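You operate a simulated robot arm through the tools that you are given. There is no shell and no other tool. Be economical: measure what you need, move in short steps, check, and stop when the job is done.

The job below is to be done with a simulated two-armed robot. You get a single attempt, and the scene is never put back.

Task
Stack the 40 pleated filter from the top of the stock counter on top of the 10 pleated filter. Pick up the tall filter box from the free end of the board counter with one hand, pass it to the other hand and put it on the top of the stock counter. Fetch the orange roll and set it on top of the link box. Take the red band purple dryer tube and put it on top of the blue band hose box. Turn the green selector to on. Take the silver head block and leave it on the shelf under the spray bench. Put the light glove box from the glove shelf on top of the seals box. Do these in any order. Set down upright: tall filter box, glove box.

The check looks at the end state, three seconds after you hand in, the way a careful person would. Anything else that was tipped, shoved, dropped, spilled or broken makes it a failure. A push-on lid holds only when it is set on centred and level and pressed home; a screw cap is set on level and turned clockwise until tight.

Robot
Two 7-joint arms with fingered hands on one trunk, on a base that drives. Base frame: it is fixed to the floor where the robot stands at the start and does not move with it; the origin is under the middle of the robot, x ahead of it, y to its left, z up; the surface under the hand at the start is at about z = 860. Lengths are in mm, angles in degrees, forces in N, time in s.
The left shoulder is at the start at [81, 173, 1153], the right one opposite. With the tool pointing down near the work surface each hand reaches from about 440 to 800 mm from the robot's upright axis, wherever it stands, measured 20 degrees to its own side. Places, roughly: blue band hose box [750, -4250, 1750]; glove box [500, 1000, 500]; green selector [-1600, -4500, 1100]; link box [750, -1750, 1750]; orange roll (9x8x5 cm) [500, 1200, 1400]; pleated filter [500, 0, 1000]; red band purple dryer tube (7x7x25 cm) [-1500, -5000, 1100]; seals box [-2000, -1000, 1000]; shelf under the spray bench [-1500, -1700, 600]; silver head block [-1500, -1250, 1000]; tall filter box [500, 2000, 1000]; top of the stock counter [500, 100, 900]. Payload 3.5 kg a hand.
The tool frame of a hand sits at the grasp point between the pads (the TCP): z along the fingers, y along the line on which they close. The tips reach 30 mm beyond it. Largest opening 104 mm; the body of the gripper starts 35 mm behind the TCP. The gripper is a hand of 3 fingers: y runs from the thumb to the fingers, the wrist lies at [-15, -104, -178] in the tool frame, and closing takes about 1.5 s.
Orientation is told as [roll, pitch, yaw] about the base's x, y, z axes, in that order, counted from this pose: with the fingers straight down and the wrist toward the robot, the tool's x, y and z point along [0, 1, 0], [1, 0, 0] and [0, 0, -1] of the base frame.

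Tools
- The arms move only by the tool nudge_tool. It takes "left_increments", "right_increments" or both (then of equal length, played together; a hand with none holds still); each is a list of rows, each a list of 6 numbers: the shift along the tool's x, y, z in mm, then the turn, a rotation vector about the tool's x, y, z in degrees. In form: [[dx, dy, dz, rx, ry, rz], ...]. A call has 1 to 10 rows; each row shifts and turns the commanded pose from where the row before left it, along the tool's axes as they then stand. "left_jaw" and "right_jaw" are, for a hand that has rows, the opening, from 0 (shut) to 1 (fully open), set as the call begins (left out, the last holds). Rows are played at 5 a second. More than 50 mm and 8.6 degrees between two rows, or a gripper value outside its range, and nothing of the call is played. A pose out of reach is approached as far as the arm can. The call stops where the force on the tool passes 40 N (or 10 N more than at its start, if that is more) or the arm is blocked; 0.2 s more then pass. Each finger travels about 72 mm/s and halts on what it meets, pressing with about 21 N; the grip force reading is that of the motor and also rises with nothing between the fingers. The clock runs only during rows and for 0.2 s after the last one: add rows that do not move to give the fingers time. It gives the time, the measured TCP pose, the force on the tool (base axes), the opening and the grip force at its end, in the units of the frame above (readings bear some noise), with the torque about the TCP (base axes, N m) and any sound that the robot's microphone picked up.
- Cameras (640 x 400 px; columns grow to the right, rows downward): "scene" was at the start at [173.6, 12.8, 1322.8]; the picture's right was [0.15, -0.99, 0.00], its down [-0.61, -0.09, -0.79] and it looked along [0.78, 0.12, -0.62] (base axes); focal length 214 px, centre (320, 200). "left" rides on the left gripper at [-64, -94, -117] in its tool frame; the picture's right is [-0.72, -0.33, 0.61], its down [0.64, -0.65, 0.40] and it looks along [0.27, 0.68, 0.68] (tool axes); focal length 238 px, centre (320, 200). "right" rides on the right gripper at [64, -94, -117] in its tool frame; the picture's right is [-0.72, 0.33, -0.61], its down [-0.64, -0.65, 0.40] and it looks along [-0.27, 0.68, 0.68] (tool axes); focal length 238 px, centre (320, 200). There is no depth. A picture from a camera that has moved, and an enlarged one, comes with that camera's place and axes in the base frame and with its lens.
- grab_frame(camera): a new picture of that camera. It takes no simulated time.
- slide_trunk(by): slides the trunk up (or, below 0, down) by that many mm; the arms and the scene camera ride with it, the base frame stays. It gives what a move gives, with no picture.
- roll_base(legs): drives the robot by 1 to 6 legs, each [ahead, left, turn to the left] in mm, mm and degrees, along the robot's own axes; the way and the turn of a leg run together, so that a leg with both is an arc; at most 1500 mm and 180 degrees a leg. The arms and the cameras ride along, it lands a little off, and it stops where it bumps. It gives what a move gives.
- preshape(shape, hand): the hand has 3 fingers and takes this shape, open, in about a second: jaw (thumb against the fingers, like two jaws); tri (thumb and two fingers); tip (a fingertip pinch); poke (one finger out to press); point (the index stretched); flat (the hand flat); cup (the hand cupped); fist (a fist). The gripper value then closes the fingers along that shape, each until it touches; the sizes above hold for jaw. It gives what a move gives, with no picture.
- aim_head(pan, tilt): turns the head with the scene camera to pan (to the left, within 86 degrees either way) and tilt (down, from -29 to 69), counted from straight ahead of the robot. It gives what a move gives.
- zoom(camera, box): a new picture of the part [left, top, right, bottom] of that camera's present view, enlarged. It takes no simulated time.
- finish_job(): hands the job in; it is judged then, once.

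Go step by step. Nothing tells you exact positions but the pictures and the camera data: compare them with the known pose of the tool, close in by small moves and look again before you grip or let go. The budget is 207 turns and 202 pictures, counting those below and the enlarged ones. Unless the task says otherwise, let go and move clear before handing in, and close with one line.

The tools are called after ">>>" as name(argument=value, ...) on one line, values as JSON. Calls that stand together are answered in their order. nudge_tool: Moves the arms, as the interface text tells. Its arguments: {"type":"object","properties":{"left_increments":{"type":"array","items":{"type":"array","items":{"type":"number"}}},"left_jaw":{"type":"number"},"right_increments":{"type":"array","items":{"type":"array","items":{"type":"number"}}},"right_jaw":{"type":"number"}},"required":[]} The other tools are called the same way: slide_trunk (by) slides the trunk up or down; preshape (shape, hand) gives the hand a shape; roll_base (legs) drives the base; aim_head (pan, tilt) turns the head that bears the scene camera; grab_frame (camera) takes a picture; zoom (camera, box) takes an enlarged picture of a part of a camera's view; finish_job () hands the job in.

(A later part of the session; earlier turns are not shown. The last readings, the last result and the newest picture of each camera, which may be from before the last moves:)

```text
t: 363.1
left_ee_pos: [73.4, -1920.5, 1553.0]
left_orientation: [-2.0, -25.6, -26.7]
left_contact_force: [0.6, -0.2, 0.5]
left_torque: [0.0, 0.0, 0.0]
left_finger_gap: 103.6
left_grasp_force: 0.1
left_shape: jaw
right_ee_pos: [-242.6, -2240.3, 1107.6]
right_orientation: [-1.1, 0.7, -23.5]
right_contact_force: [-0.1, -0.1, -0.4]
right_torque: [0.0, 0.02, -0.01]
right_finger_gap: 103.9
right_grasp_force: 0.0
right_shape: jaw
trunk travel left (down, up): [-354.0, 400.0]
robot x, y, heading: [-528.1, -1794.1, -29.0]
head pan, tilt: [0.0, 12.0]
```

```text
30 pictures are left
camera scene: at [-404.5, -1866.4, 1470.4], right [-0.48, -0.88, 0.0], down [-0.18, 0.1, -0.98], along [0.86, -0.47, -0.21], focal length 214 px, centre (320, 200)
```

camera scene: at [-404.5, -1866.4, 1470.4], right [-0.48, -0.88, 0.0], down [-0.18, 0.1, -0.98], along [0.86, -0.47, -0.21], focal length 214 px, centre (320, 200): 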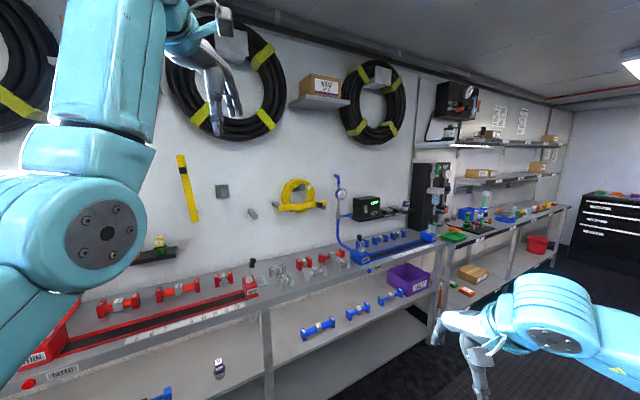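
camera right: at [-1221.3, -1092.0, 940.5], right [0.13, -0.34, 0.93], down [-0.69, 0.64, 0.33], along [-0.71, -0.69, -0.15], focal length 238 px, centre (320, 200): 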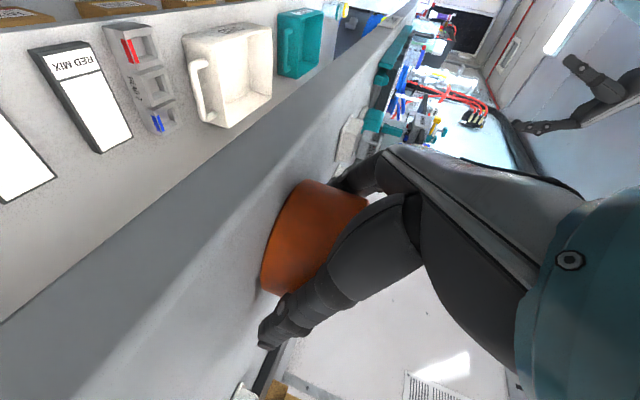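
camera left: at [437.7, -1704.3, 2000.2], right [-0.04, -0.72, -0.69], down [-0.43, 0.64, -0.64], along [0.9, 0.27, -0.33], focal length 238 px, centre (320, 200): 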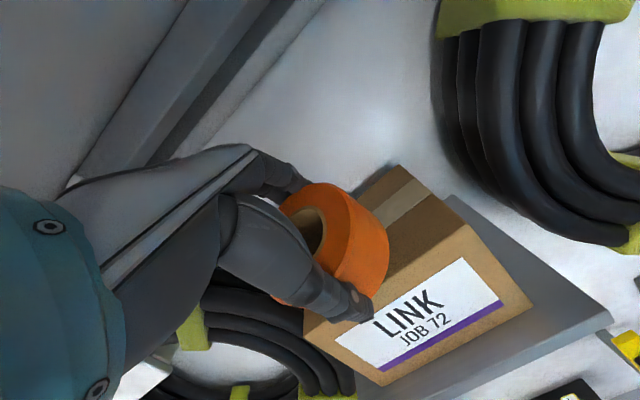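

Something high (likely the raised elbow near the ceiling) stopped the turn; it's lowered now. I'll make the left arm compact and continue turning and drive down the aisle.

>>> nudge_tool(left_increments=[[0, -15, 30, 6, 0, 0], [0, -15, 30, 6, 0, 0], [0, -15, 30, 6, 0, 0], [0, -15, 30, 6, 0, 0], [0, -10, 40, 2, 0, 0], [20, -10, 40, 0, 0, 0], [20, -10, 40, 0, 0, 0]])

>>> roll_base(legs=[[-100, 0, 0], [0, 0, -61]])

>>> roll_base(legs=[[1400, 0, 0], [1000, 0, 0], [0, 0, -90]])

>>> aim_head(pan=0, tilt=15)

>>> grab_frame(camera="scene")

```text
t: 364.7
left_ee_pos: [42.6, -1866.9, 1301.0]
left_orientation: [-1.7, 0.4, -27.6]
left_contact_force: [0.4, 0.3, -0.1]
left_torque: [0.0, 0.04, -0.02]
left_finger_gap: 103.6
left_grasp_force: 0.1
left_shape: jaw
right_ee_pos: [-243.1, -2240.2, 1108.1]
right_orientation: [-1.1, 0.7, -23.4]
right_contact_force: [0.6, 0.1, 0.5]
right_torque: [-0.01, 0.0, 0.03]
right_finger_gap: 103.8
right_grasp_force: 0.0
right_shape: jaw
trunk travel left (down, up): [-354.0, 400.0]
robot x, y, heading: [-529.1, -1800.0, -28.8]
head pan, tilt: [0.0, 12.0]
```

```text
t: 368.7
left_ee_pos: [-426.3, -2291.1, 1301.5]
left_orientation: [-1.8, 0.4, -90.9]
left_contact_force: [0.4, -0.1, 0.6]
left_torque: [0.03, -0.01, 0.02]
left_finger_gap: 104.0
left_grasp_force: 0.1
left_shape: jaw
right_ee_pos: [-886.5, -2203.9, 1107.5]
right_orientation: [-1.0, 0.6, -86.6]
right_contact_force: [0.1, 0.6, -0.6]
right_torque: [-0.01, 0.01, -0.01]
right_finger_gap: 103.8
right_grasp_force: 0.1
right_shape: jaw
trunk travel left (down, up): [-354.0, 400.0]
robot x, y, heading: [-620.9, -1748.8, -92.0]
head pan, tilt: [0.0, 12.0]
```

```text
t: 384.4
left_ee_pos: [-1180.3, -4330.7, 1301.0]
left_orientation: [-1.8, 0.4, 178.6]
left_contact_force: [0.8, 0.2, 0.1]
left_torque: [0.02, 0.01, -0.03]
left_finger_gap: 103.6
left_grasp_force: 0.1
left_shape: jaw
right_ee_pos: [-1089.8, -3870.9, 1107.3]
right_orientation: [-1.1, 0.8, -177.4]
right_contact_force: [0.5, 0.0, -0.1]
right_torque: [-0.02, -0.01, 0.01]
right_finger_gap: 103.9
right_grasp_force: 0.0
right_shape: jaw
trunk travel left (down, up): [-354.0, 400.0]
robot x, y, heading: [-638.0, -4143.4, 177.1]
head pan, tilt: [0.0, 12.0]
```

```text
t: 385.0
left_ee_pos: [-1180.7, -4332.2, 1301.2]
left_orientation: [-1.8, 0.4, 178.5]
left_contact_force: [0.5, -0.6, -0.5]
left_torque: [0.02, 0.0, 0.0]
left_finger_gap: 103.8
left_grasp_force: 0.0
left_shape: jaw
right_ee_pos: [-1089.4, -3871.4, 1107.3]
right_orientation: [-1.0, 0.7, -177.2]
right_contact_force: [-0.3, -0.5, -0.3]
right_torque: [0.0, 0.0, 0.01]
right_finger_gap: 103.7
right_grasp_force: 0.0
right_shape: jaw
trunk travel left (down, up): [-354.0, 400.0]
robot x, y, heading: [-636.8, -4143.2, 177.1]
head pan, tilt: [0.0, 15.0]
```

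```text
29 pictures are left
camera scene: at [-780.9, -4136.3, 1465.5], right [0.05, 1.0, 0.0], down [0.26, -0.01, -0.97], along [-0.96, 0.05, -0.26], focal length 214 px, centre (320, 200)
```

scene: 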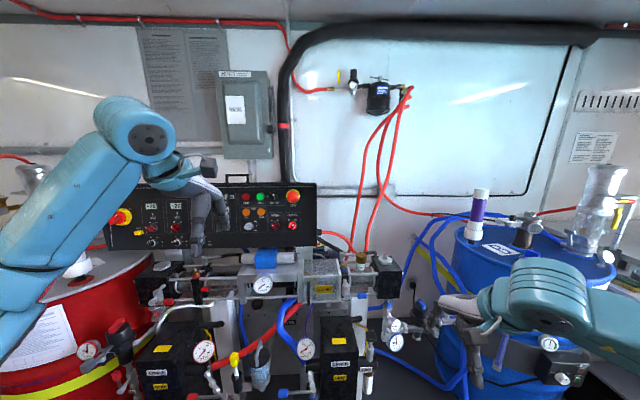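

I see a control panel with lamps and selectors, drums with dryer tubes on either side. Zooming in on the panel and to the left.

>>> zoom(camera="scene", box=[100, 170, 330, 270])

>>> aim_head(pan=35, tilt=18)

>>> grab_frame(camera="scene")

```text
2.78 times, centred on (215, 220) of scene
camera zoom: at [-780.9, -4136.3, 1465.5], right [0.05, 1.0, 0.0], down [0.26, -0.01, -0.97], along [-0.96, 0.05, -0.26], focal length 597 px, centre (612, 144)
```

zoom: 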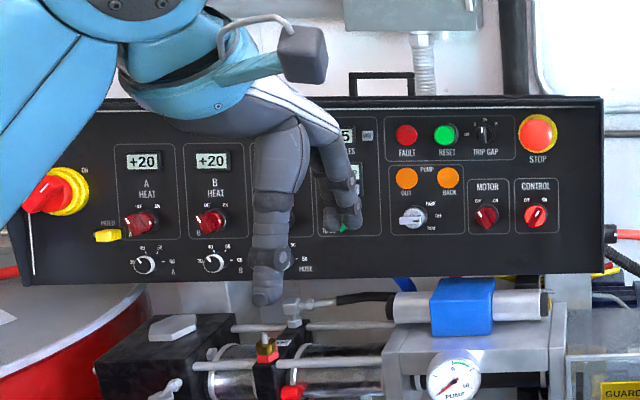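

```text
t: 386.0
left_ee_pos: [-1180.5, -4332.2, 1302.6]
left_orientation: [-1.8, 0.3, 178.5]
left_contact_force: [-0.4, -0.1, 0.3]
left_torque: [0.0, -0.01, 0.02]
left_finger_gap: 103.7
left_grasp_force: 0.0
left_shape: jaw
right_ee_pos: [-1088.2, -3870.8, 1106.9]
right_orientation: [-1.2, 0.6, -177.3]
right_contact_force: [0.0, -0.3, -0.8]
right_torque: [0.02, 0.02, -0.02]
right_finger_gap: 104.1
right_grasp_force: 0.0
right_shape: jaw
trunk travel left (down, up): [-354.0, 400.0]
robot x, y, heading: [-636.0, -4142.7, 177.6]
head pan, tilt: [35.0, 18.0]
```

```text
27 pictures are left
camera scene: at [-766.5, -4190.5, 1460.6], right [-0.53, 0.85, 0.0], down [0.26, 0.16, -0.95], along [-0.8, -0.51, -0.31], focal length 214 px, centre (320, 200)
```

scene: 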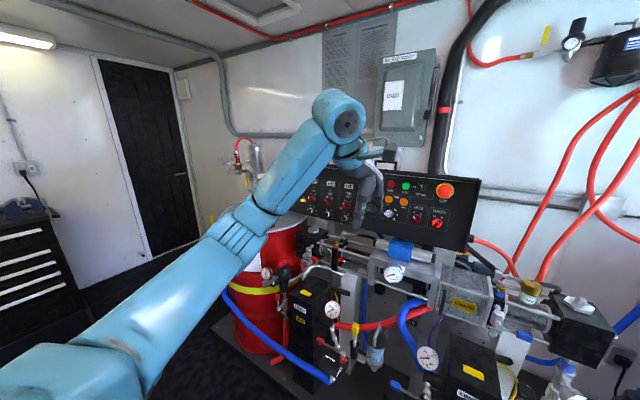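

The green selector is behind the left hand. I'll raise that hand away and look again.

>>> nudge_tool(left_increments=[[0, -40, -20, 0, 0, 0], [0, -40, -30, 0, 0, 0], [0, -10, -45, 0, 0, 0], [0, 0, -45, 0, 0, 0], [0, 0, -45, 0, 0, 0], [0, 0, -45, 0, 0, 0]])

>>> aim_head(pan=25, tilt=18)

>>> grab_frame(camera="scene")

>>> zoom(camera="scene", box=[270, 160, 450, 280])

```text
t: 387.4
left_ee_pos: [-1091.7, -4339.8, 1533.5]
left_orientation: [-1.7, 0.3, 178.4]
left_contact_force: [0.7, 1.0, 0.5]
left_torque: [-0.02, 0.02, -0.02]
left_finger_gap: 103.5
left_grasp_force: 0.1
left_shape: jaw
right_ee_pos: [-1087.3, -3870.6, 1107.5]
right_orientation: [-1.1, 0.7, -177.3]
right_contact_force: [-0.2, -0.9, 0.2]
right_torque: [0.0, -0.01, -0.01]
right_finger_gap: 103.9
right_grasp_force: 0.1
right_shape: jaw
trunk travel left (down, up): [-354.0, 400.0]
robot x, y, heading: [-635.8, -4147.0, 177.3]
head pan, tilt: [35.0, 18.0]
```

```text
t: 388.1
left_ee_pos: [-1092.8, -4342.1, 1533.4]
left_orientation: [-1.8, 0.4, 178.5]
left_contact_force: [0.3, 1.0, -0.6]
left_torque: [0.01, 0.02, 0.0]
left_finger_gap: 103.7
left_grasp_force: 0.0
left_shape: jaw
right_ee_pos: [-1089.5, -3872.4, 1107.5]
right_orientation: [-1.2, 0.7, -177.2]
right_contact_force: [-0.2, -0.6, 0.1]
right_torque: [0.0, 0.0, -0.01]
right_finger_gap: 103.6
right_grasp_force: 0.0
right_shape: jaw
trunk travel left (down, up): [-354.0, 400.0]
robot x, y, heading: [-635.2, -4143.7, 177.0]
head pan, tilt: [25.0, 18.0]
```

```text
26 pictures are left
camera scene: at [-774.0, -4176.3, 1460.6], right [-0.38, 0.93, 0.0], down [0.29, 0.12, -0.95], along [-0.88, -0.36, -0.31], focal length 214 px, centre (320, 200)
```

scene: 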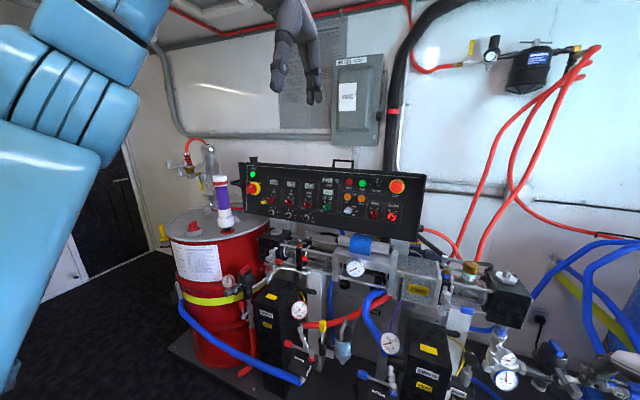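

```text
3.33 times, centred on (360, 220) of scene
camera zoom: at [-774.0, -4176.3, 1460.6], right [-0.38, 0.93, 0.0], down [0.29, 0.12, -0.95], along [-0.88, -0.36, -0.31], focal length 715 px, centre (187, 133)
```

zoom: 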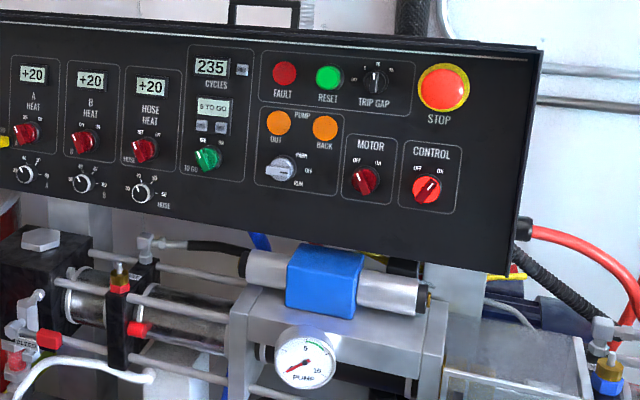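

The green selector is labelled "TO GO". Zooming closely on it and on the tube.

>>> zoom(camera="scene", box=[315, 190, 345, 220])

>>> zoom(camera="scene", box=[170, 160, 270, 260])

```text
13.33 times, centred on (330, 205) of scene
camera zoom: at [-774.0, -4176.3, 1460.6], right [-0.38, 0.93, 0.0], down [0.29, 0.12, -0.95], along [-0.88, -0.36, -0.31], focal length 2860 px, centre (187, 133)
```

zoom: 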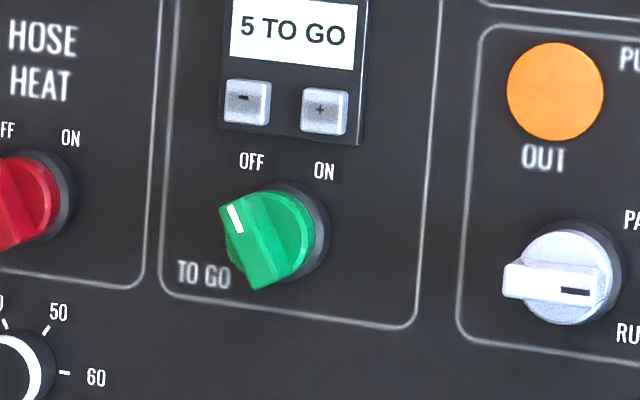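

```text
4.00 times, centred on (220, 210) of scene
camera zoom: at [-774.0, -4176.3, 1460.6], right [-0.38, 0.93, 0.0], down [0.29, 0.12, -0.95], along [-0.88, -0.36, -0.31], focal length 858 px, centre (720, 160)
```

zoom: 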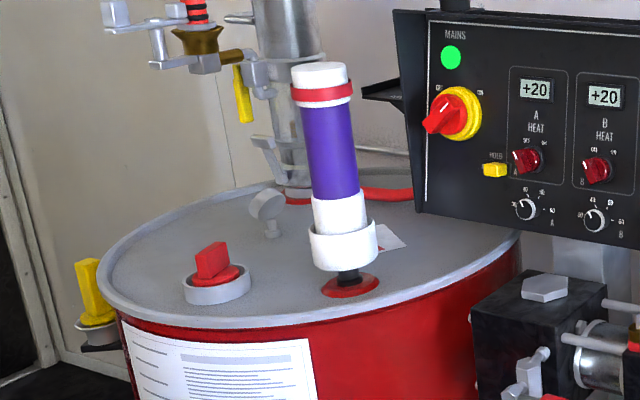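

Selector marker points to OFF (upper left); ON is to the upper right, so it needs a clockwise turn. I'll pitch the left hand forward with jaws closed as a pusher, and move in front of it.

>>> nudge_tool(left_increments=[[0, 45, 15, 0, 0, 0], [0, 45, 15, 0, 0, 0], [0, 45, 15, 0, 0, 0], [0, 0, 0, -8.5, 0, 0], [0, 0, 0, -8.5, 0, 0], [0, 0, 0, -8.5, 0, 0], [0, 0, 0, -8.5, 0, 0], [0, 0, 0, -8.5, 0, 0], [0, 0, 0, -8.5, 0, 0], [0, 0, 0, -8.5, 0, 0]], left_jaw=0)

>>> nudge_tool(left_increments=[[0, 0, 0, -8.5, 0, 0], [0, 0, 0, -8.5, 0, 0], [0, 0, 0, -8.5, 0, 0], [0, 0, 0, 0, 0, 0]], left_jaw=0)

>>> slide_trunk(by=-104)

>>> roll_base(legs=[[240, 160, 2.7]])

>>> aim_head(pan=10, tilt=15)

>>> grab_frame(camera="scene")

```text
t: 390.3
left_ee_pos: [-1353.2, -4332.1, 1625.8]
left_orientation: [-3.4, -59.1, -178.5]
left_contact_force: [-0.1, -0.3, 0.5]
left_torque: [0.02, 0.0, 0.03]
left_finger_gap: 0.0
left_grasp_force: 21.1
left_shape: jaw
left hand out of reach, approached as far as the arm can: row 3, 4, 5, 6, 7, 8, 9, 10
right_ee_pos: [-1088.8, -3870.5, 1105.7]
right_orientation: [-1.2, 0.8, -177.3]
right_contact_force: [-0.9, -0.9, -0.6]
right_torque: [0.02, -0.01, -0.01]
right_finger_gap: 103.7
right_grasp_force: 0.0
right_shape: jaw
trunk travel left (down, up): [-354.0, 400.0]
robot x, y, heading: [-635.6, -4140.2, 177.2]
head pan, tilt: [25.0, 18.0]
```

```text
t: 391.3
left_ee_pos: [-1380.2, -4332.7, 1644.8]
left_orientation: [-14.9, -82.0, -166.0]
left_contact_force: [0.1, -0.6, 0.4]
left_torque: [0.01, -0.01, 0.02]
left_finger_gap: 0.0
left_grasp_force: 21.1
left_shape: jaw
left hand out of reach, approached as far as the arm can: row 1, 2, 3
right_ee_pos: [-1088.1, -3871.9, 1106.8]
right_orientation: [-1.1, 0.6, -177.2]
right_contact_force: [0.9, 1.1, -0.3]
right_torque: [0.02, -0.01, 0.01]
right_finger_gap: 103.8
right_grasp_force: 0.0
right_shape: jaw
trunk travel left (down, up): [-354.0, 400.0]
robot x, y, heading: [-637.6, -4141.8, 177.3]
head pan, tilt: [25.0, 18.0]
```

```text
t: 392.7
left_ee_pos: [-1439.0, -4329.4, 1483.6]
left_orientation: [-9.4, -77.2, -171.6]
left_contact_force: [-0.3, 0.3, -0.1]
left_torque: [-0.01, -0.01, 0.03]
left_finger_gap: 0.0
left_grasp_force: 20.5
left_shape: jaw
right_ee_pos: [-1088.7, -3871.8, 1003.3]
right_orientation: [-1.1, 0.6, -177.3]
right_contact_force: [0.7, -0.2, 0.9]
right_torque: [-0.02, 0.02, -0.03]
right_finger_gap: 104.0
right_grasp_force: 0.1
right_shape: jaw
trunk travel left (down, up): [-250.0, 504.0]
robot x, y, heading: [-637.2, -4144.2, 177.2]
head pan, tilt: [25.0, 18.0]
```

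```text
t: 394.7
left_ee_pos: [-1677.1, -4522.5, 1481.9]
left_orientation: [-9.2, -77.1, -169.0]
left_contact_force: [-0.3, -0.3, 0.1]
left_torque: [0.02, 0.04, 0.0]
left_finger_gap: 0.0
left_grasp_force: 20.8
left_shape: jaw
right_ee_pos: [-1347.3, -4049.2, 1002.8]
right_orientation: [-1.1, 0.7, -174.6]
right_contact_force: [-0.3, -0.2, 0.4]
right_torque: [0.01, 0.0, 0.03]
right_finger_gap: 103.8
right_grasp_force: 0.0
right_shape: jaw
trunk travel left (down, up): [-250.0, 504.0]
robot x, y, heading: [-880.9, -4301.2, 179.7]
head pan, tilt: [25.0, 18.0]
```

```text
t: 395.5
left_ee_pos: [-1676.2, -4522.4, 1481.7]
left_orientation: [-9.1, -77.1, -169.0]
left_contact_force: [-0.6, -0.2, 0.1]
left_torque: [0.04, -0.02, 0.0]
left_finger_gap: 0.1
left_grasp_force: 21.2
left_shape: jaw
right_ee_pos: [-1345.8, -4048.3, 1003.0]
right_orientation: [-1.1, 0.7, -174.6]
right_contact_force: [-0.2, -0.1, 0.3]
right_torque: [0.02, 0.03, -0.02]
right_finger_gap: 103.8
right_grasp_force: 0.1
right_shape: jaw
trunk travel left (down, up): [-250.0, 504.0]
robot x, y, heading: [-881.5, -4295.9, 179.6]
head pan, tilt: [10.0, 15.0]
```

```text
22 pictures are left
camera scene: at [-1063.5, -4315.5, 1359.6], right [-0.17, 0.98, 0.0], down [0.26, 0.04, -0.97], along [-0.95, -0.17, -0.26], focal length 214 px, centre (320, 200)
```

scene: 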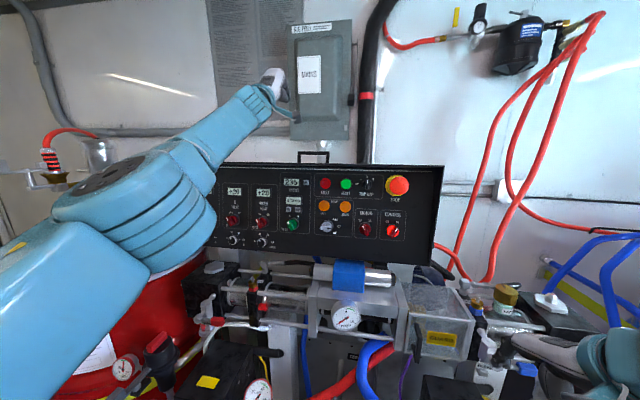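

The selector is near [-1725, -4532, 1085]. I'll pull the left hand back from the panel and lower it to selector height.

>>> nudge_tool(left_increments=[[0, 0, -45, 0, 0, 0], [0, 0, -45, 0, 0, 0], [0, 0, -45, 0, 0, 0], [0, -45, 0, 0, 0, 0], [0, -45, 0, 0, 0, 0], [0, -45, 0, 0, 0, 0], [0, -45, 0, 0, 0, 0], [0, -45, 0, 0, 0, 0], [0, -45, 0, 0, 0, 0], [0, -45, 0, 0, 0, 0]], left_jaw=0)

>>> nudge_tool(left_increments=[[0, -45, 0, 0, 0, 0], [0, -15, 0, -3, 0, 0], [0, 0, 0, -3, 0, 0], [0, 0, 0, -3, 0, 0], [0, 0, 0, 0, 0, 0]], left_jaw=0)

>>> grab_frame(camera="scene")

```text
t: 397.7
left_ee_pos: [-1722.0, -4497.8, 1344.6]
left_orientation: [-9.6, -77.7, -168.6]
left_contact_force: [8.7, 0.5, 12.9]
left_torque: [0.07, -0.63, 0.29]
left_finger_gap: 0.0
left_grasp_force: 21.3
left_shape: jaw
left hand out of reach, approached as far as the arm can: row 1, 2, 3, 4, 5, 6, 7, 8, 9, 10
right_ee_pos: [-1343.1, -4047.6, 1004.9]
right_orientation: [-1.2, 0.5, -174.7]
right_contact_force: [0.9, -0.3, 0.6]
right_torque: [0.02, 0.0, 0.02]
right_finger_gap: 104.1
right_grasp_force: 0.1
right_shape: jaw
trunk travel left (down, up): [-250.0, 504.0]
robot x, y, heading: [-876.7, -4302.1, 179.9]
head pan, tilt: [10.0, 15.0]
```

```text
t: 398.1
left_ee_pos: [-1720.5, -4499.7, 1334.3]
left_orientation: [-13.1, -79.7, -164.8]
left_contact_force: [23.1, 3.9, 16.1]
left_torque: [0.05, -0.9, 0.33]
left_finger_gap: 0.0
left_grasp_force: 20.4
left_shape: jaw
left hand out of reach, approached as far as the arm can: row 1
right_ee_pos: [-1340.5, -4047.8, 1004.5]
right_orientation: [-1.1, 0.3, -174.6]
right_contact_force: [-0.4, -0.4, -0.4]
right_torque: [-0.03, 0.03, -0.01]
right_finger_gap: 104.1
right_grasp_force: 0.0
right_shape: jaw
trunk travel left (down, up): [-250.0, 504.0]
robot x, y, heading: [-881.7, -4300.1, 179.8]
head pan, tilt: [10.0, 15.0]
stopped in row 1 (left hand): the force on the tool passed its limit at 61 N (the readings are from after the stop); the commanded pose is now the measured one
```

```text
21 pictures are left
camera scene: at [-1056.7, -4314.4, 1360.6], right [-0.17, 0.99, 0.0], down [0.25, 0.04, -0.97], along [-0.95, -0.17, -0.25], focal length 214 px, centre (320, 200)
```

scene: 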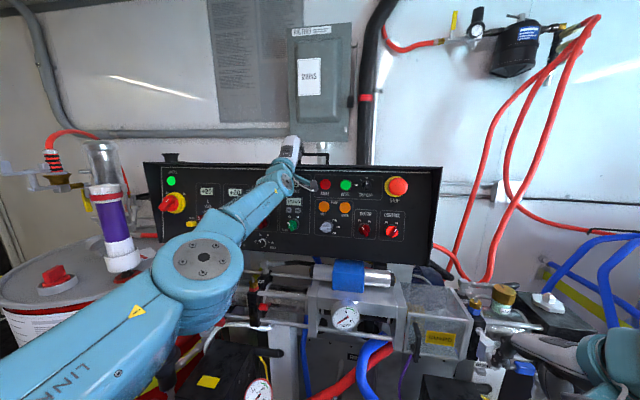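

The hand came down on the panel's top edge instead. I'll lift off and back the whole base away before lowering.

>>> nudge_tool(left_increments=[[0, 25, 0, 0, 0, 0], [0, 35, 0, 0, 0, 0], [0, 35, 0, 0, 0, 0]], left_jaw=0)

>>> roll_base(legs=[[-230, 0, 0]])

>>> nudge_tool(left_increments=[[0, -45, 0, 0, 0, 0], [0, -45, 0, 0, 0, 0], [0, -45, 0, 0, 0, 0], [0, -45, 0, 0, 0, 0], [0, -45, 0, 0, 0, 0], [0, -45, 0, 0, 0, 0], [0, -45, 0, 0, 0, 0], [0, -10, 0, 0, 0, 0], [0, 0, 0, 0, 0, 0]], left_jaw=0)

>>> grab_frame(camera="scene")

```text
t: 398.4
left_ee_pos: [-1720.4, -4499.5, 1335.3]
left_orientation: [-12.2, -79.2, -165.9]
left_contact_force: [30.7, 2.6, -2.2]
left_torque: [0.14, -0.28, 0.4]
left_finger_gap: 0.0
left_grasp_force: 21.0
left_shape: jaw
left hand out of reach, approached as far as the arm can: row 1
right_ee_pos: [-1341.4, -4049.1, 1005.1]
right_orientation: [-1.1, 0.4, -174.6]
right_contact_force: [-0.3, -1.1, 0.7]
right_torque: [-0.02, 0.03, 0.0]
right_finger_gap: 103.8
right_grasp_force: 0.1
right_shape: jaw
trunk travel left (down, up): [-250.0, 504.0]
robot x, y, heading: [-880.3, -4298.6, 179.8]
head pan, tilt: [10.0, 15.0]
stopped in row 1 (left hand): the force on the tool passed its limit at 87 N (the readings are from after the stop); the commanded pose is now the measured one
```

```text
t: 400.1
left_ee_pos: [-1493.9, -4500.4, 1330.6]
left_orientation: [-11.6, -78.7, -166.4]
left_contact_force: [0.5, 0.6, -0.3]
left_torque: [0.0, -0.01, 0.02]
left_finger_gap: 0.0
left_grasp_force: 21.0
left_shape: jaw
right_ee_pos: [-1112.4, -4048.8, 1004.0]
right_orientation: [-1.0, 0.5, -174.6]
right_contact_force: [-0.1, -0.1, -0.4]
right_torque: [0.0, 0.02, 0.03]
right_finger_gap: 103.7
right_grasp_force: 0.0
right_shape: jaw
trunk travel left (down, up): [-250.0, 504.0]
robot x, y, heading: [-651.5, -4299.7, 180.0]
head pan, tilt: [10.0, 15.0]
```

```text
t: 402.1
left_ee_pos: [-1468.0, -4495.8, 1014.6]
left_orientation: [-11.5, -78.6, -166.5]
left_contact_force: [-0.5, -0.6, -0.4]
left_torque: [0.01, 0.04, 0.04]
left_finger_gap: 0.1
left_grasp_force: 20.9
left_shape: jaw
left hand out of reach, approached as far as the arm can: row 1, 2, 3, 4, 7
right_ee_pos: [-1113.3, -4048.3, 1002.0]
right_orientation: [-1.0, 0.8, -174.8]
right_contact_force: [0.2, 1.8, 0.2]
right_torque: [-0.02, -0.03, -0.02]
right_finger_gap: 103.9
right_grasp_force: 0.0
right_shape: jaw
trunk travel left (down, up): [-250.0, 504.0]
robot x, y, heading: [-651.5, -4300.5, 179.8]
head pan, tilt: [10.0, 15.0]
```

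```text
20 pictures are left
camera scene: at [-831.3, -4315.6, 1359.7], right [-0.17, 0.98, 0.0], down [0.25, 0.04, -0.97], along [-0.95, -0.17, -0.26], focal length 214 px, centre (320, 200)
```

scene: 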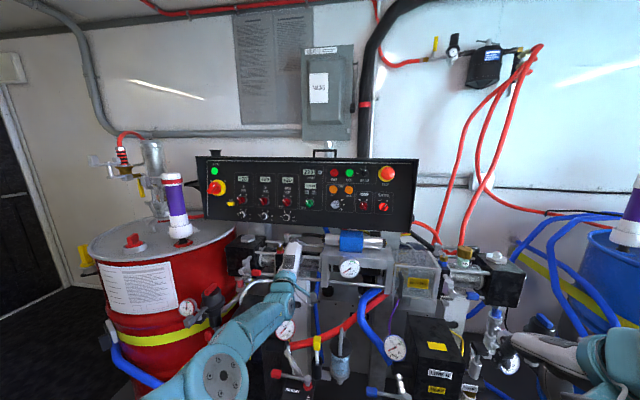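

Better baseline: selector at about [-1600, -4493, 1139]. I'll raise the closed fingertips to just left of and above its centre, 25 mm short of it, and look with the hand camera.

>>> nudge_tool(left_increments=[[6.3, 37, 5.7, 0, 0, 0], [6.3, 37, 5.7, 0, 0, 0], [6.3, 37, 5.7, 0, 0, 0], [6.3, 37, 5.7, 0, 0, 0], [0, 0, 0, 0, 0, 0]], left_jaw=0)

>>> grab_frame(camera="left")

>>> zoom(camera="scene", box=[260, 160, 360, 240])

```text
t: 403.3
left_ee_pos: [-1502.3, -4523.0, 1144.4]
left_orientation: [-11.5, -78.7, -166.5]
left_contact_force: [-0.5, 0.7, -0.2]
left_torque: [0.0, 0.03, 0.0]
left_finger_gap: 0.0
left_grasp_force: 20.8
left_shape: jaw
left hand out of reach, approached as far as the arm can: row 3, 4
right_ee_pos: [-1114.3, -4047.9, 1001.9]
right_orientation: [-1.1, 0.6, -174.6]
right_contact_force: [-0.1, -0.3, -0.5]
right_torque: [-0.03, 0.02, 0.01]
right_finger_gap: 103.9
right_grasp_force: 0.0
right_shape: jaw
trunk travel left (down, up): [-250.0, 504.0]
robot x, y, heading: [-649.0, -4299.2, 179.9]
head pan, tilt: [10.0, 15.0]
```

```text
19 pictures are left
camera left: at [-1372.1, -4451.4, 1078.1], right [-0.57, 0.71, -0.41], down [-0.25, -0.62, -0.74], along [-0.79, -0.32, 0.53], focal length 238 px, centre (320, 200)
```

left: 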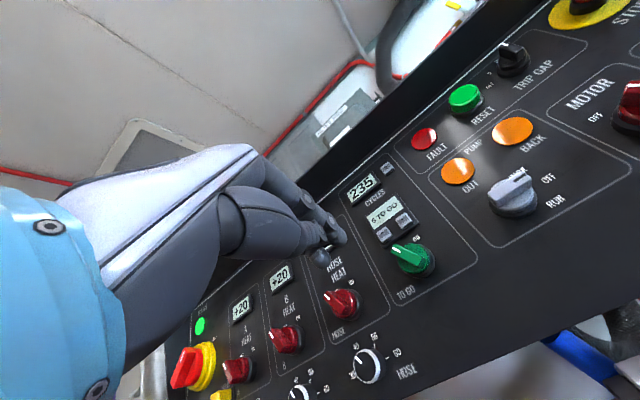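

```text
5.00 times, centred on (310, 200) of scene
camera zoom: at [-831.4, -4315.7, 1359.6], right [-0.17, 0.98, 0.0], down [0.26, 0.04, -0.97], along [-0.95, -0.17, -0.26], focal length 1072 px, centre (370, 200)
```

zoom: 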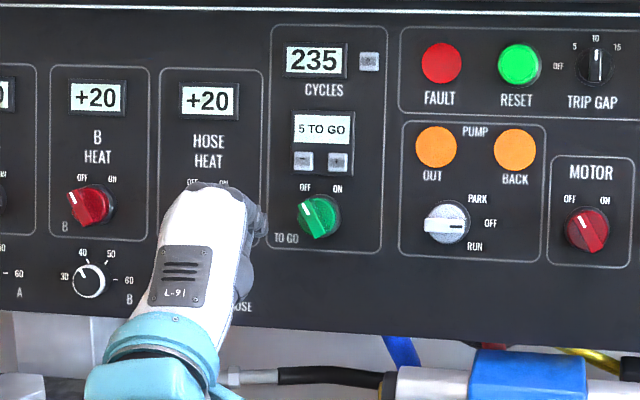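

The tip is level with the knob and 30 mm left of it. Knob centre by the hand camera: [-1600, -4494, 1118]. I'll drop 11 mm and roll forward 60 mm so the tip sits beside the bar handle.

>>> nudge_tool(left_increments=[[0, -6, 0, 0, 0, 0], [0, -5, 0, 0, 0, 0], [0, 0, 0, 0, 0, 0]], left_jaw=0)

>>> roll_base(legs=[[58, 0, 0]])

>>> zoom(camera="left", box=[290, 180, 460, 310])

```text
t: 404.1
left_ee_pos: [-1500.1, -4521.5, 1134.8]
left_orientation: [-11.6, -78.7, -166.5]
left_contact_force: [1.0, -0.3, -0.8]
left_torque: [-0.01, -0.01, 0.0]
left_finger_gap: 0.0
left_grasp_force: 20.9
left_shape: jaw
right_ee_pos: [-1114.5, -4047.7, 1002.3]
right_orientation: [-1.1, 0.7, -174.5]
right_contact_force: [0.4, -1.2, 0.4]
right_torque: [0.01, -0.02, -0.02]
right_finger_gap: 104.0
right_grasp_force: 0.0
right_shape: jaw
trunk travel left (down, up): [-250.0, 504.0]
robot x, y, heading: [-651.4, -4299.0, 179.9]
head pan, tilt: [10.0, 15.0]
```

```text
t: 405.1
left_ee_pos: [-1558.5, -4521.6, 1133.8]
left_orientation: [-11.6, -78.6, -166.6]
left_contact_force: [-0.3, -0.1, -0.4]
left_torque: [0.04, 0.05, 0.0]
left_finger_gap: 0.0
left_grasp_force: 21.5
left_shape: jaw
right_ee_pos: [-1172.5, -4048.6, 1001.6]
right_orientation: [-1.1, 0.7, -174.6]
right_contact_force: [-0.4, -0.3, 0.0]
right_torque: [0.01, -0.01, 0.01]
right_finger_gap: 103.9
right_grasp_force: 0.1
right_shape: jaw
trunk travel left (down, up): [-250.0, 504.0]
robot x, y, heading: [-707.1, -4298.6, 179.8]
head pan, tilt: [10.0, 15.0]
```

```text
3.08 times, centred on (375, 245) of left
camera zoom: at [-1427.7, -4449.9, 1066.6], right [-0.57, 0.72, -0.41], down [-0.25, -0.62, -0.74], along [-0.79, -0.32, 0.53], focal length 733 px, centre (151, 62)
```

zoom: 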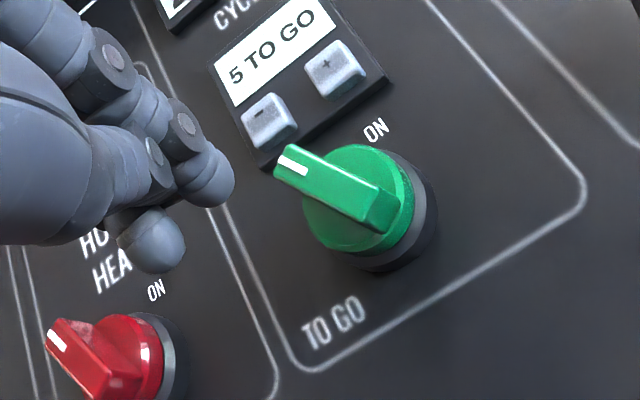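

The fingertip is just left of the handle's marker end, at the right depth. Pushing right in small steps.

>>> nudge_tool(left_increments=[[-4, 0, 0, 0, 0, 0], [-4, 0, 0, 0, 0, 0], [-4, 0, 0, 0, 0, 0], [-4, 0, 0, 0, 0, 0], [-4, 0, 0, 0, 0, 0], [-3, 0, 0, 0, 0, 0], [0, 0, 0, 0, 0, 0]], left_jaw=0)

>>> zoom(camera="left", box=[290, 180, 460, 310])

```text
t: 406.6
left_ee_pos: [-1558.5, -4498.9, 1134.7]
left_orientation: [-11.5, -78.7, -166.5]
left_contact_force: [0.1, -0.2, -0.9]
left_torque: [-0.02, 0.02, -0.01]
left_finger_gap: 0.1
left_grasp_force: 21.0
left_shape: jaw
right_ee_pos: [-1170.4, -4049.0, 1003.7]
right_orientation: [-1.1, 0.7, -174.6]
right_contact_force: [-1.0, 0.7, -0.5]
right_torque: [0.0, 0.03, 0.0]
right_finger_gap: 103.9
right_grasp_force: 0.0
right_shape: jaw
trunk travel left (down, up): [-250.0, 504.0]
robot x, y, heading: [-704.8, -4301.9, 179.9]
head pan, tilt: [10.0, 15.0]
```

```text
3.08 times, centred on (375, 245) of left
camera zoom: at [-1427.5, -4426.9, 1068.2], right [-0.57, 0.71, -0.41], down [-0.25, -0.62, -0.74], along [-0.79, -0.32, 0.53], focal length 733 px, centre (151, 62)
```

zoom: 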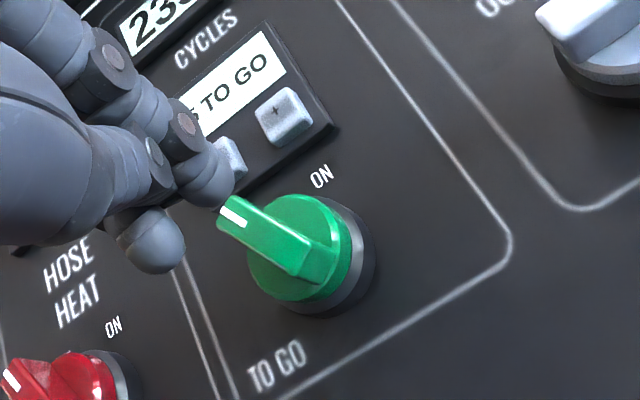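

The fingertip passed just above the handle. I'll go back left, lower 12 mm and push again.

>>> nudge_tool(left_increments=[[9, 0, 0, 0, 0, 0], [9, 0, 0, 0, 0, 0], [0, -7, 0, 0, 0, 0], [0, -6, 1, 0, 0, 0], [-5, 0, 0, 0, 0, 0], [-5, 0, 0, 0, 0, 0], [-5, 0, 0, 0, 0, 0], [-4, 0, 0, 0, 0, 0], [-4, 2, 0, 0, 0, 0], [0, 0, 0, 0, 0, 0]], left_jaw=0)

>>> zoom(camera="left", box=[290, 180, 460, 310])

```text
t: 408.9
left_ee_pos: [-1557.1, -4494.8, 1126.2]
left_orientation: [-11.5, -78.5, -166.5]
left_contact_force: [0.6, 0.9, -0.5]
left_torque: [0.03, 0.01, -0.03]
left_finger_gap: 0.0
left_grasp_force: 21.0
left_shape: jaw
right_ee_pos: [-1170.9, -4048.8, 1003.7]
right_orientation: [-1.1, 0.7, -174.6]
right_contact_force: [-0.1, -0.5, 0.7]
right_torque: [-0.01, 0.0, -0.01]
right_finger_gap: 103.8
right_grasp_force: 0.1
right_shape: jaw
trunk travel left (down, up): [-250.0, 504.0]
robot x, y, heading: [-705.2, -4298.9, 180.1]
head pan, tilt: [10.0, 15.0]
```

```text
3.08 times, centred on (375, 245) of left
camera zoom: at [-1425.5, -4422.1, 1059.4], right [-0.57, 0.71, -0.41], down [-0.25, -0.62, -0.74], along [-0.79, -0.32, 0.53], focal length 733 px, centre (151, 62)
```

zoom: 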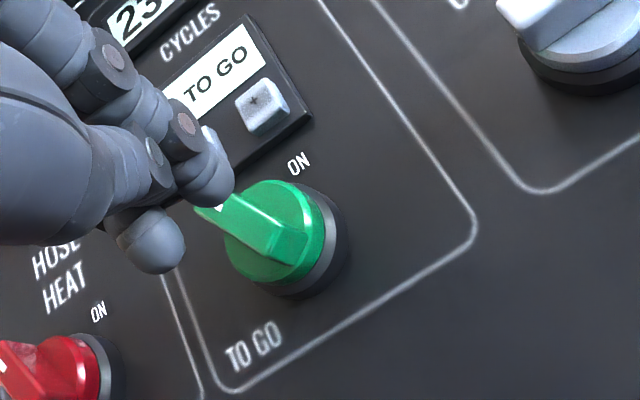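

The fingertips curl, so they're ~18 mm short in depth and 20 mm wider than I assumed. I'll go left 32, forward 19, then push right again.

>>> nudge_tool(left_increments=[[16, 0, 0, 0, 0, 0], [16, 0, 0, 0, 0, 0], [0, 3, 10, 0, 0, 0], [0, 2, 10, 0, 0, 0], [-4, 0, 0, 0, 0, 0], [-4, 0, 0, 0, 0, 0], [-4, 0, 0, 0, 0, 0], [-3, 0, 0, 0, 0, 0], [0, 0, 0, 0, 0, 0]], left_jaw=0)

>>> zoom(camera="left", box=[290, 180, 460, 310])

```text
t: 410.9
left_ee_pos: [-1557.3, -4510.0, 1124.1]
left_orientation: [-11.5, -78.6, -166.5]
left_contact_force: [-1.1, -0.8, 0.2]
left_torque: [-0.02, -0.02, 0.02]
left_finger_gap: 0.0
left_grasp_force: 21.4
left_shape: jaw
left hand out of reach, approached as far as the arm can: row 3, 4
right_ee_pos: [-1170.0, -4048.6, 1002.4]
right_orientation: [-1.1, 0.7, -174.6]
right_contact_force: [-0.4, 0.2, -0.1]
right_torque: [0.01, 0.0, -0.02]
right_finger_gap: 103.9
right_grasp_force: 0.0
right_shape: jaw
trunk travel left (down, up): [-250.0, 504.0]
robot x, y, heading: [-703.1, -4301.4, 179.8]
head pan, tilt: [10.0, 15.0]
```

```text
3.08 times, centred on (375, 245) of left
camera zoom: at [-1426.3, -4438.7, 1057.1], right [-0.57, 0.71, -0.41], down [-0.25, -0.62, -0.74], along [-0.79, -0.32, 0.53], focal length 733 px, centre (151, 62)
```

zoom: 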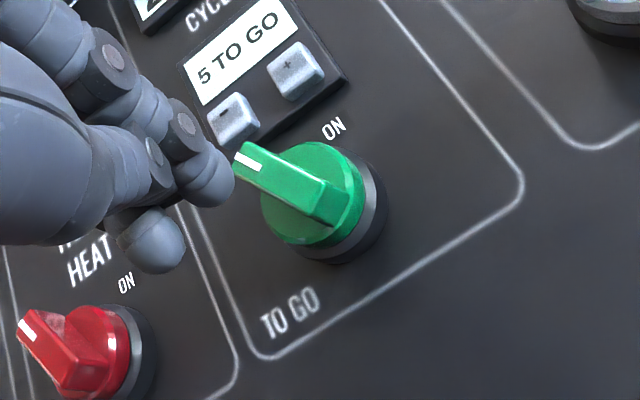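

The arm is at its reach limit, so I'll use the base: left 15, roll forward 20, then push right.

>>> nudge_tool(left_increments=[[8, 0, 0, 0, 0, 0], [8, 0, 0, 0, 0, 0], [0, 0, 0, 0, 0, 0]], left_jaw=0)

>>> roll_base(legs=[[21, 0, 0]])

>>> nudge_tool(left_increments=[[-4, 0, 0, 0, 0, 0], [-4, 0, 0, 0, 0, 0], [-4, 0, 0, 0, 0, 0], [-4, 0, 0, 0, 0, 0], [-3, 1, 0, 0, 0, 0], [0, 0, 0, 0, 0, 0]], left_jaw=0)

>>> zoom(camera="left", box=[290, 180, 460, 310])

```text
t: 411.6
left_ee_pos: [-1555.2, -4526.8, 1123.8]
left_orientation: [-11.5, -78.7, -166.6]
left_contact_force: [-0.3, 0.7, 1.0]
left_torque: [0.0, 0.03, 0.0]
left_finger_gap: 0.1
left_grasp_force: 20.8
left_shape: jaw
right_ee_pos: [-1171.0, -4048.1, 1002.9]
right_orientation: [-1.0, 0.8, -174.7]
right_contact_force: [-0.4, 1.2, -0.2]
right_torque: [-0.03, 0.01, -0.03]
right_finger_gap: 104.0
right_grasp_force: 0.2
right_shape: jaw
trunk travel left (down, up): [-250.0, 504.0]
robot x, y, heading: [-708.8, -4299.8, 180.0]
head pan, tilt: [10.0, 15.0]
```

```text
t: 412.4
left_ee_pos: [-1578.2, -4526.3, 1121.0]
left_orientation: [-11.6, -78.5, -166.6]
left_contact_force: [-0.2, -0.4, -0.4]
left_torque: [0.01, 0.02, 0.01]
left_finger_gap: 0.0
left_grasp_force: 21.4
left_shape: jaw
right_ee_pos: [-1191.5, -4048.8, 1001.7]
right_orientation: [-1.1, 0.7, -174.7]
right_contact_force: [-0.6, -0.4, -0.6]
right_torque: [-0.01, 0.02, 0.03]
right_finger_gap: 103.9
right_grasp_force: 0.1
right_shape: jaw
trunk travel left (down, up): [-250.0, 504.0]
robot x, y, heading: [-731.5, -4300.4, 179.8]
head pan, tilt: [10.0, 15.0]
```

```text
t: 413.8
left_ee_pos: [-1577.7, -4507.8, 1126.1]
left_orientation: [-11.4, -78.7, -166.5]
left_contact_force: [-0.5, -0.8, 0.8]
left_torque: [-0.02, 0.02, -0.02]
left_finger_gap: 0.1
left_grasp_force: 21.8
left_shape: jaw
right_ee_pos: [-1191.0, -4048.4, 1002.8]
right_orientation: [-1.0, 0.6, -174.7]
right_contact_force: [0.4, 0.6, -0.3]
right_torque: [-0.03, 0.0, 0.02]
right_finger_gap: 103.8
right_grasp_force: 0.0
right_shape: jaw
trunk travel left (down, up): [-250.0, 504.0]
robot x, y, heading: [-729.4, -4302.3, 179.9]
head pan, tilt: [10.0, 15.0]
```

```text
3.08 times, centred on (375, 245) of left
camera zoom: at [-1446.9, -4435.7, 1058.4], right [-0.57, 0.71, -0.41], down [-0.25, -0.62, -0.74], along [-0.79, -0.32, 0.53], focal length 733 px, centre (151, 62)
```

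zoom: 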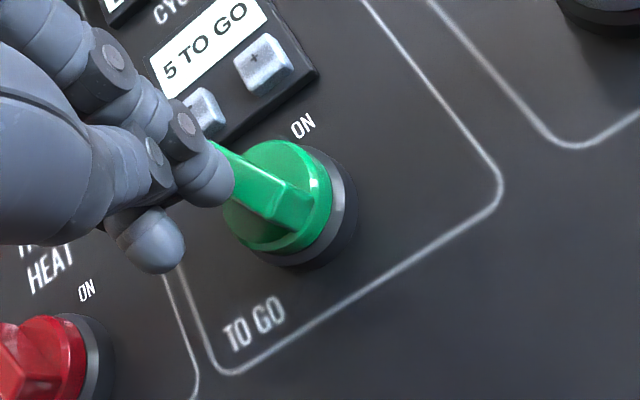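

Re-triangulating from the hand-camera views, the knob is deeper (x≈-1640) at y≈-4499, z≈1124. I'll go left 35, up 11, roll forward 27, and push right 24.

>>> nudge_tool(left_increments=[[18, 5, 0, 0, 0, 0], [17, 6, 0, 0, 0, 0], [0, 0, 0, 0, 0, 0]], left_jaw=0)

>>> roll_base(legs=[[28, 0, 0]])

>>> nudge_tool(left_increments=[[-4, 0, 0, 0, 0, 0], [-4, 0, 0, 0, 0, 0], [-4, 0, 0, 0, 0, 0], [-4, 0, 0, 0, 0, 0], [-4, 0, 0, 0, 0, 0], [-4, 1, 0, 0, 0, 0], [0, 0, 0, 0, 0, 0]], left_jaw=0)

>>> zoom(camera="left", box=[290, 180, 460, 310])

```text
t: 414.6
left_ee_pos: [-1577.3, -4544.4, 1135.9]
left_orientation: [-11.7, -78.6, -166.3]
left_contact_force: [-0.5, 0.2, -0.2]
left_torque: [-0.04, -0.03, -0.03]
left_finger_gap: 0.1
left_grasp_force: 20.7
left_shape: jaw
right_ee_pos: [-1191.8, -4047.1, 1003.6]
right_orientation: [-1.1, 0.7, -174.6]
right_contact_force: [0.2, 0.6, -0.7]
right_torque: [0.0, 0.0, 0.0]
right_finger_gap: 103.9
right_grasp_force: 0.1
right_shape: jaw
trunk travel left (down, up): [-250.0, 504.0]
robot x, y, heading: [-723.9, -4299.3, 179.8]
head pan, tilt: [10.0, 15.0]
```

```text
t: 415.5
left_ee_pos: [-1607.9, -4544.8, 1134.8]
left_orientation: [-11.6, -78.7, -166.6]
left_contact_force: [-0.9, -0.3, -0.2]
left_torque: [0.0, 0.0, 0.03]
left_finger_gap: 0.0
left_grasp_force: 21.5
left_shape: jaw
right_ee_pos: [-1219.6, -4048.5, 1003.0]
right_orientation: [-1.1, 0.8, -174.6]
right_contact_force: [-1.2, -0.8, -0.2]
right_torque: [0.0, -0.01, -0.02]
right_finger_gap: 104.0
right_grasp_force: 0.0
right_shape: jaw
trunk travel left (down, up): [-250.0, 504.0]
robot x, y, heading: [-753.8, -4304.2, 179.8]
head pan, tilt: [10.0, 15.0]
```

```text
t: 417.1
left_ee_pos: [-1606.5, -4523.3, 1137.8]
left_orientation: [-11.8, -78.7, -166.2]
left_contact_force: [-0.2, -2.4, 1.0]
left_torque: [0.02, 0.03, 0.07]
left_finger_gap: 0.0
left_grasp_force: 20.2
left_shape: jaw
right_ee_pos: [-1218.1, -4048.8, 1003.8]
right_orientation: [-1.2, 0.6, -174.6]
right_contact_force: [0.0, 0.1, 0.2]
right_torque: [-0.01, -0.01, 0.0]
right_finger_gap: 103.9
right_grasp_force: 0.0
right_shape: jaw
trunk travel left (down, up): [-250.0, 504.0]
robot x, y, heading: [-757.1, -4303.7, 180.0]
head pan, tilt: [10.0, 15.0]
```

```text
3.08 times, centred on (375, 245) of left
camera zoom: at [-1475.3, -4449.5, 1070.7], right [-0.57, 0.71, -0.41], down [-0.25, -0.62, -0.74], along [-0.79, -0.32, 0.53], focal length 733 px, centre (151, 62)
```

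zoom: 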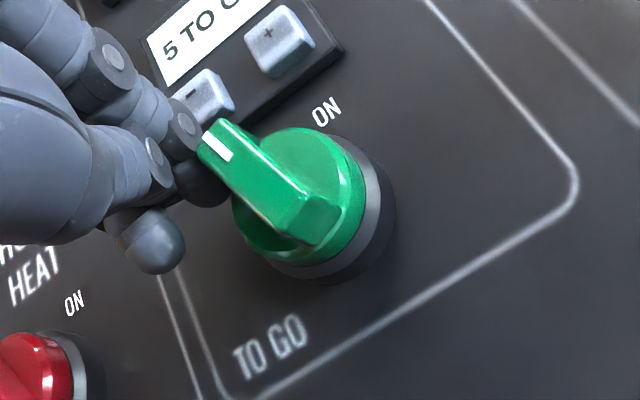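

Contact at last: the finger is beside the handle and it has begun to turn. Continuing right and slightly up.

>>> nudge_tool(left_increments=[[-4, 1.5, 0, 0, 0, 0], [-4, 1.5, 0, 0, 0, 0], [-4, 1.5, 0, 0, 0, 0], [-4, 1.5, 0, 0, 0, 0], [-4, 1.5, 0, 0, 0, 0], [0, 0, 0, 0, 0, 0]], left_jaw=0)

>>> zoom(camera="left", box=[290, 180, 460, 310])

```text
t: 418.5
left_ee_pos: [-1608.0, -4501.5, 1145.3]
left_orientation: [-11.6, -78.8, -166.4]
left_contact_force: [1.3, -4.1, 2.8]
left_torque: [-0.07, 0.08, 0.12]
left_finger_gap: 0.1
left_grasp_force: 20.5
left_shape: jaw
right_ee_pos: [-1221.3, -4048.8, 1003.3]
right_orientation: [-1.1, 0.7, -174.6]
right_contact_force: [0.3, -0.1, -0.2]
right_torque: [0.03, 0.0, -0.02]
right_finger_gap: 103.9
right_grasp_force: 0.1
right_shape: jaw
trunk travel left (down, up): [-250.0, 504.0]
robot x, y, heading: [-751.1, -4297.8, 180.0]
head pan, tilt: [10.0, 15.0]
```

```text
3.08 times, centred on (375, 245) of left
camera zoom: at [-1476.7, -4429.3, 1078.8], right [-0.57, 0.72, -0.41], down [-0.25, -0.62, -0.74], along [-0.79, -0.32, 0.53], focal length 733 px, centre (151, 62)
```

zoom: 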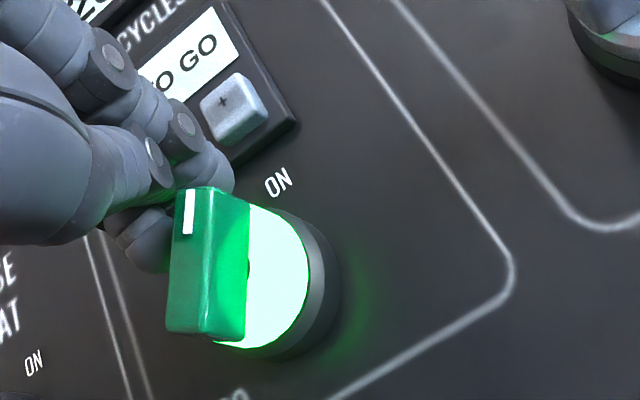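

The TO GO selector is lit green: it's ON. I'll back straight out, restore the left hand, and tilt the right hand sideways (fingers pointing left) for the dryer tube on the red drum.

>>> roll_base(legs=[[-200, 0, 0]])

>>> nudge_tool(left_increments=[[0, 5, -20, 7.9, 0, 0], [0, 5, -20, 7.9, 0, 0], [0, 5, -20, 7.9, 0, 0], [0, 5, -20, 7.9, 0, 0], [0, 5, -20, 7.9, 0, 0], [0, 5, -20, 7.9, 0, 0], [0, 0, -20, 7.9, 0, 0], [0, 0, -20, 7.9, 0, 0], [0, 0, -20, 7.9, 0, 0], [0, 0, -20, 7.5, 0, 0]], right_increments=[[5, 8, -8, 0, 7, 0], [5, 8, -8, 0, 7, 0], [5, 8, -8, 0, 7, 0], [5, 8, 0, 0, 7, 0], [5, 8, 0, 0, 7, 0], [5, 8, 0, 0, 7, 0], [5, 8, 0, 0, 7, 0], [5, 8, 0, 0, 7, 0], [5, 8, 0, 0, 7, 0], [0, 8, 0, 0, 7, 0]], right_jaw=1)

>>> roll_base(legs=[[0, 700, 0]])

>>> aim_head(pan=0, tilt=20)

>>> grab_frame(camera="scene")

```text
t: 420.1
left_ee_pos: [-1411.1, -4500.9, 1145.4]
left_orientation: [-11.7, -78.7, -166.6]
left_contact_force: [0.2, -0.2, -0.1]
left_torque: [0.01, -0.06, 0.0]
left_finger_gap: 0.0
left_grasp_force: 20.4
left_shape: jaw
right_ee_pos: [-1021.9, -4048.0, 1004.1]
right_orientation: [-1.2, 0.6, -174.8]
right_contact_force: [0.1, 0.1, -1.0]
right_torque: [0.02, 0.02, 0.01]
right_finger_gap: 103.8
right_grasp_force: 0.1
right_shape: jaw
trunk travel left (down, up): [-250.0, 504.0]
robot x, y, heading: [-558.0, -4296.1, 179.5]
head pan, tilt: [10.0, 15.0]
```

```text
t: 422.3
left_ee_pos: [-1296.0, -4497.0, 1240.2]
left_orientation: [-3.4, -8.0, -175.7]
left_contact_force: [0.1, -0.8, -0.4]
left_torque: [0.0, 0.0, 0.02]
left_finger_gap: 0.1
left_grasp_force: 21.3
left_shape: jaw
left hand out of reach, approached as far as the arm can: row 1, 2, 9, 10
right_ee_pos: [-1098.1, -4090.3, 1045.6]
right_orientation: [69.0, 0.6, -174.8]
right_contact_force: [0.6, 1.0, 0.7]
right_torque: [-0.06, 0.01, 0.01]
right_finger_gap: 103.6
right_grasp_force: 0.1
right_shape: jaw
trunk travel left (down, up): [-250.0, 504.0]
robot x, y, heading: [-555.5, -4301.3, 179.6]
head pan, tilt: [10.0, 15.0]
```

```text
t: 426.1
left_ee_pos: [-1295.5, -5190.1, 1240.4]
left_orientation: [-3.4, -8.2, -175.2]
left_contact_force: [0.2, -0.6, -0.3]
left_torque: [-0.02, -0.04, -0.03]
left_finger_gap: 0.0
left_grasp_force: 21.1
left_shape: jaw
right_ee_pos: [-1100.3, -4782.7, 1045.1]
right_orientation: [68.9, 0.7, -174.5]
right_contact_force: [-1.4, -0.2, 0.0]
right_torque: [-0.06, -0.01, 0.0]
right_finger_gap: 103.9
right_grasp_force: 0.1
right_shape: jaw
trunk travel left (down, up): [-250.0, 504.0]
robot x, y, heading: [-557.9, -4986.0, -179.8]
head pan, tilt: [10.0, 15.0]
```

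```text
t: 426.8
left_ee_pos: [-1295.2, -5191.0, 1241.0]
left_orientation: [-3.4, -8.2, -175.2]
left_contact_force: [-0.4, 0.7, -0.6]
left_torque: [0.01, -0.03, 0.01]
left_finger_gap: 0.1
left_grasp_force: 20.5
left_shape: jaw
right_ee_pos: [-1100.6, -4781.8, 1046.0]
right_orientation: [68.9, 0.6, -174.4]
right_contact_force: [0.3, 0.1, -0.6]
right_torque: [0.02, 0.0, 0.03]
right_finger_gap: 103.7
right_grasp_force: 0.1
right_shape: jaw
trunk travel left (down, up): [-250.0, 504.0]
robot x, y, heading: [-561.5, -4987.5, -180.0]
head pan, tilt: [0.0, 20.0]
```

```text
10 pictures are left
camera scene: at [-741.6, -4989.8, 1351.5], right [0.0, 1.0, 0.0], down [0.34, 0.0, -0.94], along [-0.94, 0.0, -0.34], focal length 214 px, centre (320, 200)
```

scene: 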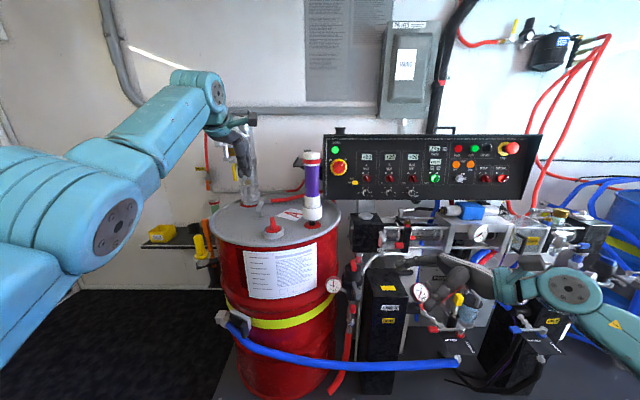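

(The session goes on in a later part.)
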